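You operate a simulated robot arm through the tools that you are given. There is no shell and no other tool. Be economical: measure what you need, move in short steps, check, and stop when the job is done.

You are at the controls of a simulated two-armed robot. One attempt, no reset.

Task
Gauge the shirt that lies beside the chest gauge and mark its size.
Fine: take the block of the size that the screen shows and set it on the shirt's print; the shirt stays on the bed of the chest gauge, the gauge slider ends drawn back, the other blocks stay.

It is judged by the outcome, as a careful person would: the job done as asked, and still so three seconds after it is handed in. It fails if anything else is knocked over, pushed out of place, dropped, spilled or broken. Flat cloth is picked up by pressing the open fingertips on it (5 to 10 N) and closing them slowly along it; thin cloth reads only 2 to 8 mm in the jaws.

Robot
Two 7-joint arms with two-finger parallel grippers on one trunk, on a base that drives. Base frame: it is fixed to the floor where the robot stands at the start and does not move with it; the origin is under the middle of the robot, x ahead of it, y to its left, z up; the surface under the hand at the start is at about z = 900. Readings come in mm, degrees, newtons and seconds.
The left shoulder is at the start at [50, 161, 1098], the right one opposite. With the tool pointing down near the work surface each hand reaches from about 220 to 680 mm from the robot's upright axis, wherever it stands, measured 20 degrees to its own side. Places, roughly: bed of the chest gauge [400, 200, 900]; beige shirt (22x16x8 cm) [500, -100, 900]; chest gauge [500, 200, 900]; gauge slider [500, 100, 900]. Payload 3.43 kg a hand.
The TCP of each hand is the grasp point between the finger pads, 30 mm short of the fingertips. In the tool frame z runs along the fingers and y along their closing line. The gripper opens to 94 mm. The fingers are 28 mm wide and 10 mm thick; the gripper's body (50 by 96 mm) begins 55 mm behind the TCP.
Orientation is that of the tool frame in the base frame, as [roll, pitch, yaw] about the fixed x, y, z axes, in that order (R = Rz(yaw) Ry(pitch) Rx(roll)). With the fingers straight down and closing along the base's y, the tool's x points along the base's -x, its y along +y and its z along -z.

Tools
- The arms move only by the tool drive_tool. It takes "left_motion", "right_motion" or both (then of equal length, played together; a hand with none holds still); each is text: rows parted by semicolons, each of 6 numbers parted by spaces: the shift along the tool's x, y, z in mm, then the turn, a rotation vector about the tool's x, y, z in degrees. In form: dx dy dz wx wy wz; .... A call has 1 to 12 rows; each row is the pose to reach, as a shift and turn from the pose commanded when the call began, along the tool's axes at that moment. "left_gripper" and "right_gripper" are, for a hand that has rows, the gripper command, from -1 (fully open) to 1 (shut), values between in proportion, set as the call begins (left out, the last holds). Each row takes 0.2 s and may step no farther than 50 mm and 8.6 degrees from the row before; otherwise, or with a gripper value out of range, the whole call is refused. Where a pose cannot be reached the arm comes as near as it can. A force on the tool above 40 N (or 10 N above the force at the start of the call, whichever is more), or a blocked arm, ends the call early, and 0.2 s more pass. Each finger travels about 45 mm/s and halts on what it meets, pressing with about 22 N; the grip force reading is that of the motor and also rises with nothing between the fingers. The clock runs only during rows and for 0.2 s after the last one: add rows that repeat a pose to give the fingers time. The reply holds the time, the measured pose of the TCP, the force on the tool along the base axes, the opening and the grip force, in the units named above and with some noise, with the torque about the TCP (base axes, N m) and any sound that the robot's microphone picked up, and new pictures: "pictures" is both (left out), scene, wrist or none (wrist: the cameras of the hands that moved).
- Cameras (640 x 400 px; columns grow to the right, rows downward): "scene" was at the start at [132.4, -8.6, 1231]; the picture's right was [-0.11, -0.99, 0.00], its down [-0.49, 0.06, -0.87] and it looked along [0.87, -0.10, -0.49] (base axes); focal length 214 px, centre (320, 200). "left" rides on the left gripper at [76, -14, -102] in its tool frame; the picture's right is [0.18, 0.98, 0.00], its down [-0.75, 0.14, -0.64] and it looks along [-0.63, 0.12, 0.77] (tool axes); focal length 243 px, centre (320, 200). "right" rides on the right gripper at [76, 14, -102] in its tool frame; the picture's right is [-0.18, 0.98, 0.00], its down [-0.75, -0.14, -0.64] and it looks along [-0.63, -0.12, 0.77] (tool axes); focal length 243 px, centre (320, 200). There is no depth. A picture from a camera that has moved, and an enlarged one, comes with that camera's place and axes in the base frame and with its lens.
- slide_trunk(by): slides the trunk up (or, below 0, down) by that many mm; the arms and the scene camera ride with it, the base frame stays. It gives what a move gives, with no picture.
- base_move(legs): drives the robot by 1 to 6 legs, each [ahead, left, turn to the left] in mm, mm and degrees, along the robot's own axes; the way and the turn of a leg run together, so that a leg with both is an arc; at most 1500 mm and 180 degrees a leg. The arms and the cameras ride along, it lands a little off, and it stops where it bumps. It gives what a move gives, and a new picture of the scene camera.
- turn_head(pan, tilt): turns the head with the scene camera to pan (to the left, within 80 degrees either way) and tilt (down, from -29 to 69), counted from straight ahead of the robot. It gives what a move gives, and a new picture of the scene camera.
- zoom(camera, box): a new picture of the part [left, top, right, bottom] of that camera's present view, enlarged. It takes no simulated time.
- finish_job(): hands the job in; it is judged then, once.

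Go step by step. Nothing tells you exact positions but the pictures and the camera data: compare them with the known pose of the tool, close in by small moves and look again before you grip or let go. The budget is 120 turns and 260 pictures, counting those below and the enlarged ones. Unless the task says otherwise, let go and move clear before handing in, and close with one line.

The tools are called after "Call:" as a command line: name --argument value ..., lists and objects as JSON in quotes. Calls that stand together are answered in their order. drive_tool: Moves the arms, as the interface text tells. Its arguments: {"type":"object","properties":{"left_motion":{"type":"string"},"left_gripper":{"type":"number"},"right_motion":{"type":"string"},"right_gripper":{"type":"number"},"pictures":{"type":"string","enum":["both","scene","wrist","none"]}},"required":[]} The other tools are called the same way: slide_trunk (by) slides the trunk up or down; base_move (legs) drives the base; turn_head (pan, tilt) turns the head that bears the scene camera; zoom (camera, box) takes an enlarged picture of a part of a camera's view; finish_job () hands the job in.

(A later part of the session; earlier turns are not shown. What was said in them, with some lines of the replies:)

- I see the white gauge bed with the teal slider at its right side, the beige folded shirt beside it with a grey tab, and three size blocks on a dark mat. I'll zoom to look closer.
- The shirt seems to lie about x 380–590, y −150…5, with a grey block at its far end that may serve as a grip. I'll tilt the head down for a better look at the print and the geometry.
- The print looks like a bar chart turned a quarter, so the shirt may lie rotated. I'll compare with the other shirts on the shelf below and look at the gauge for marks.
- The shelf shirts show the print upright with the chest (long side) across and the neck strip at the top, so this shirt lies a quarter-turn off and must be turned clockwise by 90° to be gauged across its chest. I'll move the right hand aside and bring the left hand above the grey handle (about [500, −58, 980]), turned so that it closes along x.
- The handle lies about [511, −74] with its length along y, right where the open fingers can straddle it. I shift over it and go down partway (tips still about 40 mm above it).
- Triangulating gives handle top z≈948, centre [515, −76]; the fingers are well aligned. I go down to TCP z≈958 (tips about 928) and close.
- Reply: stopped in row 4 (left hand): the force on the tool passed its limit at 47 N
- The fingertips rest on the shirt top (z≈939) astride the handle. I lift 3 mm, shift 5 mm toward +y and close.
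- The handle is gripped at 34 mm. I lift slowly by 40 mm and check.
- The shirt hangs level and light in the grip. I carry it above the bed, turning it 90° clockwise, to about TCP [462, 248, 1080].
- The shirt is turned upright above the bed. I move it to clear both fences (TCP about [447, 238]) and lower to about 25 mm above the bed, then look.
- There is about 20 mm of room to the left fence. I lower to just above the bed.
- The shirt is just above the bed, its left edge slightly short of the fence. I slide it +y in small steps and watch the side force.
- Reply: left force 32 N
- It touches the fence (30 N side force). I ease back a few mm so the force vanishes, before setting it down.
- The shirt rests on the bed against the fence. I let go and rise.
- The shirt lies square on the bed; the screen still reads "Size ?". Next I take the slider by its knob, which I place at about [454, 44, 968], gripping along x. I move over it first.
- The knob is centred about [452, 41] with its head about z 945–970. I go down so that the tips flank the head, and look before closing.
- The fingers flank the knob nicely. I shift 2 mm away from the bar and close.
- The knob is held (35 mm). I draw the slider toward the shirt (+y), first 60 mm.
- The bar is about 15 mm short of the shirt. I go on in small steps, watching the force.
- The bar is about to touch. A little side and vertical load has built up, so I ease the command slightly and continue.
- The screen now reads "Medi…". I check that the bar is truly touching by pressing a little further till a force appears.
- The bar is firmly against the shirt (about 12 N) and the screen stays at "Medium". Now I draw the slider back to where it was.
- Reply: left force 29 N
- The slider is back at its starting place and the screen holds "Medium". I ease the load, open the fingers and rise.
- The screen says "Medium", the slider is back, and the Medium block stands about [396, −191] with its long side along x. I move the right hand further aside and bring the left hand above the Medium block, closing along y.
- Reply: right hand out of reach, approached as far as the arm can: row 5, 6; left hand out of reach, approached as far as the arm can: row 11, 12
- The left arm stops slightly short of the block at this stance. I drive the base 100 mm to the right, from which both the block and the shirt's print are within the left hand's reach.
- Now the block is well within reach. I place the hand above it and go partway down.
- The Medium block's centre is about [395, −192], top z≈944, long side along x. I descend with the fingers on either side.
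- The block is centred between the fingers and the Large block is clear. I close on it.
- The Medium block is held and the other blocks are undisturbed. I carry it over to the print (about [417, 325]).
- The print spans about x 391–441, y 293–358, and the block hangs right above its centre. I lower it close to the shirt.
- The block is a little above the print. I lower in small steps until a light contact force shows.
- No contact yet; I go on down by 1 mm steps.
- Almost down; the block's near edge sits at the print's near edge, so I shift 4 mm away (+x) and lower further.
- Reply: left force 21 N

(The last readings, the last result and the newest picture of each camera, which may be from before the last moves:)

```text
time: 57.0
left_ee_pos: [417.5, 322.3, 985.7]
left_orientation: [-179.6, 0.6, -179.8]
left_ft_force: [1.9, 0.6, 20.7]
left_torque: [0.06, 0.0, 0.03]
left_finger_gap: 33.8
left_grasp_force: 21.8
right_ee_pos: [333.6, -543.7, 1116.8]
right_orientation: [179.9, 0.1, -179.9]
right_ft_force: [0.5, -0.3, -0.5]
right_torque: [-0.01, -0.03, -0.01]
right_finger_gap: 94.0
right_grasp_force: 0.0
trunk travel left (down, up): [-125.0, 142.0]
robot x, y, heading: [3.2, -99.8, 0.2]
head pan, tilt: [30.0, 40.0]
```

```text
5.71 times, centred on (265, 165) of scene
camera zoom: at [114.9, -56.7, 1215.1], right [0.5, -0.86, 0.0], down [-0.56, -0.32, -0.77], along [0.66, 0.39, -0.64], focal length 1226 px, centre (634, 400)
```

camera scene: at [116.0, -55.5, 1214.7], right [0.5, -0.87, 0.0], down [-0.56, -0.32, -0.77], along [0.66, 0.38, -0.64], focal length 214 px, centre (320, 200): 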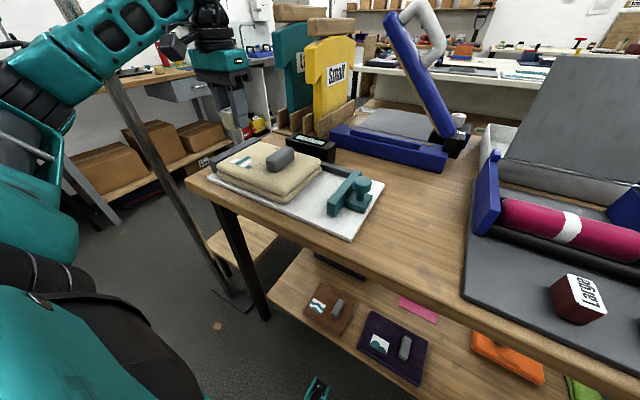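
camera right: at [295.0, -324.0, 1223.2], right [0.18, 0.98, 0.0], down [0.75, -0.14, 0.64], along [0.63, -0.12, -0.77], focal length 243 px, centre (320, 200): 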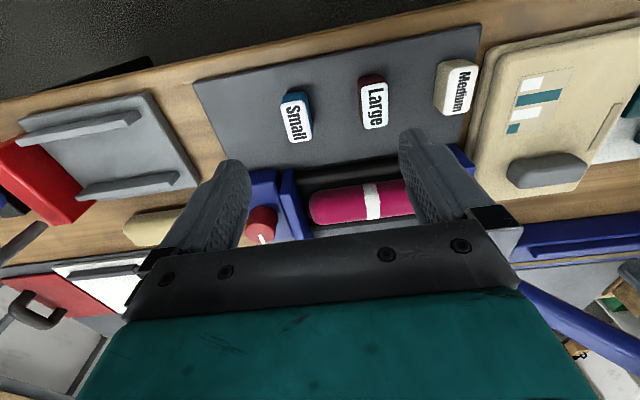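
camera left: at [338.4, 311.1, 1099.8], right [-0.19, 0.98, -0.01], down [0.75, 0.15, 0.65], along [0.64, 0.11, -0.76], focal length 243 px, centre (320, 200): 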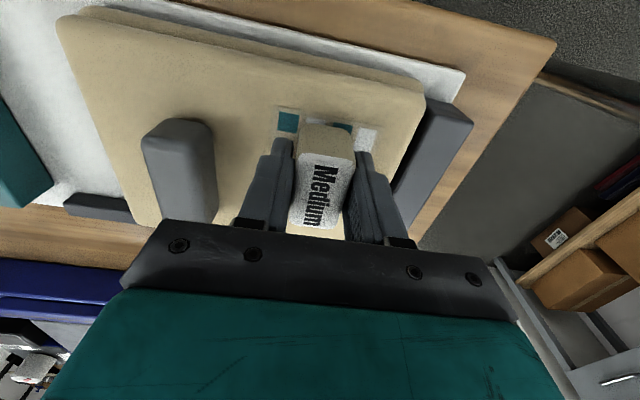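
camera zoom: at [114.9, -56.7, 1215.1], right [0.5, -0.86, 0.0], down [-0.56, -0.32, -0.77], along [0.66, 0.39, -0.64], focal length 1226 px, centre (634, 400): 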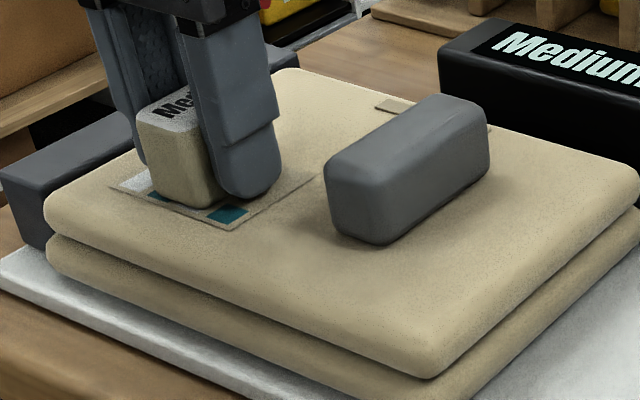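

The block is resting on the print (20 N down). I ease the pressure, open the fingers a moderate amount and rise.

Call:
drive_tool --left_motion "0 0 -2.5 0 0 0; 0 0 -2.5 0 0 0" --pictures "none"

Call:
drive_tool --left_motion "0 0 0 0 0 0; 0 0 0 0 0 0; 0 0 0 0 0 0; 0 0 0 0 0 0; 0 0 -10 0 0 0; 0 0 -30 0 0 0; 0 0 -65 0 0 0; 0 0 -110 0 0 0; 0 0 -130 0 0 0; 0 0 -130 0 0 0" --left_gripper -0.3 --pictures "both"

Call:
zoom --camera "scene" --box '[170, 70, 400, 250]'

```text
time: 57.5
left_ee_pos: [418.4, 322.5, 984.4]
left_orientation: [-179.7, 0.2, -179.9]
left_ft_force: [-0.9, -2.3, 7.9]
left_torque: [-0.04, -0.16, 0.02]
left_finger_gap: 33.5
left_grasp_force: 21.3
right_ee_pos: [333.2, -543.3, 1116.1]
right_orientation: [179.9, 0.2, -179.8]
right_ft_force: [0.1, -0.4, 0.0]
right_torque: [0.02, -0.02, -0.02]
right_finger_gap: 93.9
right_grasp_force: 0.1
trunk travel left (down, up): [-125.0, 142.0]
robot x, y, heading: [1.2, -101.6, 0.3]
head pan, tilt: [30.0, 40.0]
```

```text
time: 59.8
left_ee_pos: [416.1, 323.8, 1116.7]
left_orientation: [-179.5, 0.4, -179.7]
left_ft_force: [0.0, -0.5, 0.4]
left_torque: [0.0, 0.01, 0.0]
left_finger_gap: 61.3
left_grasp_force: 0.0
right_ee_pos: [333.0, -541.3, 1116.3]
right_orientation: [-179.9, 0.0, -179.9]
right_ft_force: [1.4, 0.5, -0.2]
right_torque: [-0.01, -0.02, 0.01]
right_finger_gap: 94.0
right_grasp_force: 0.0
trunk travel left (down, up): [-125.0, 142.0]
robot x, y, heading: [-0.6, -98.3, 0.0]
head pan, tilt: [30.0, 40.0]
camera scene: at [115.9, -55.4, 1214.7], right [0.5, -0.86, 0.0], down [-0.56, -0.32, -0.77], along [0.66, 0.38, -0.64], focal length 214 px, centre (320, 200)
camera left: at [340.3, 311.8, 1219.6], right [-0.19, 0.98, -0.01], down [0.75, 0.15, 0.65], along [0.63, 0.11, -0.76], focal length 243 px, centre (320, 200)
```

scene: 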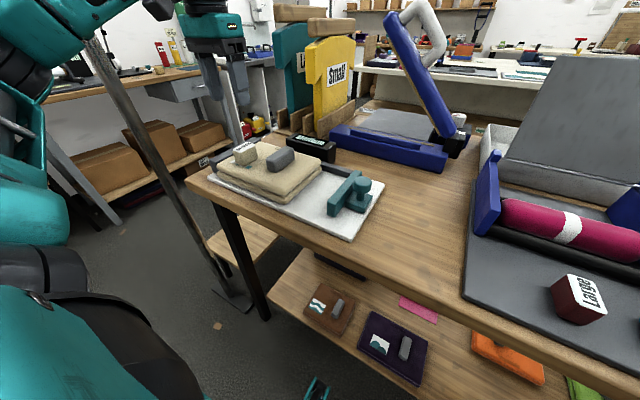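
left: 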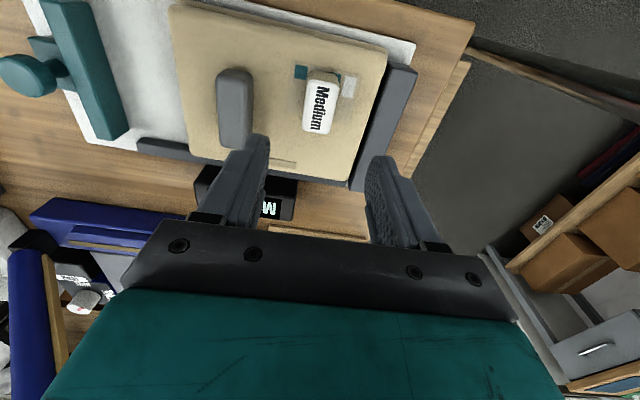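

```text
2.22 times, centred on (285, 160) of scene
camera zoom: at [115.9, -55.4, 1214.7], right [0.5, -0.86, 0.0], down [-0.56, -0.32, -0.77], along [0.66, 0.38, -0.64], focal length 477 px, centre (398, 289)
```

zoom: 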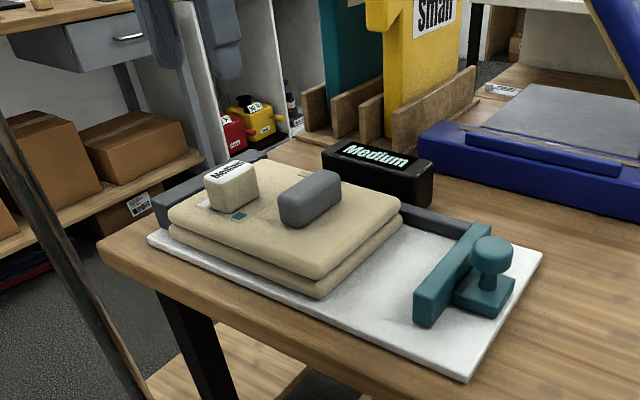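

The Medium block stands upright on the print, the shirt lies on the bed, the slider is drawn back, and the other blocks are untouched. I hand in.

Call:
finish_job

```text
The job is handed in.
```

I gauged the shirt as Medium and set the Medium block on its print. The shirt is still on the gauge bed, the slider is drawn back, and the other blocks are where they were.
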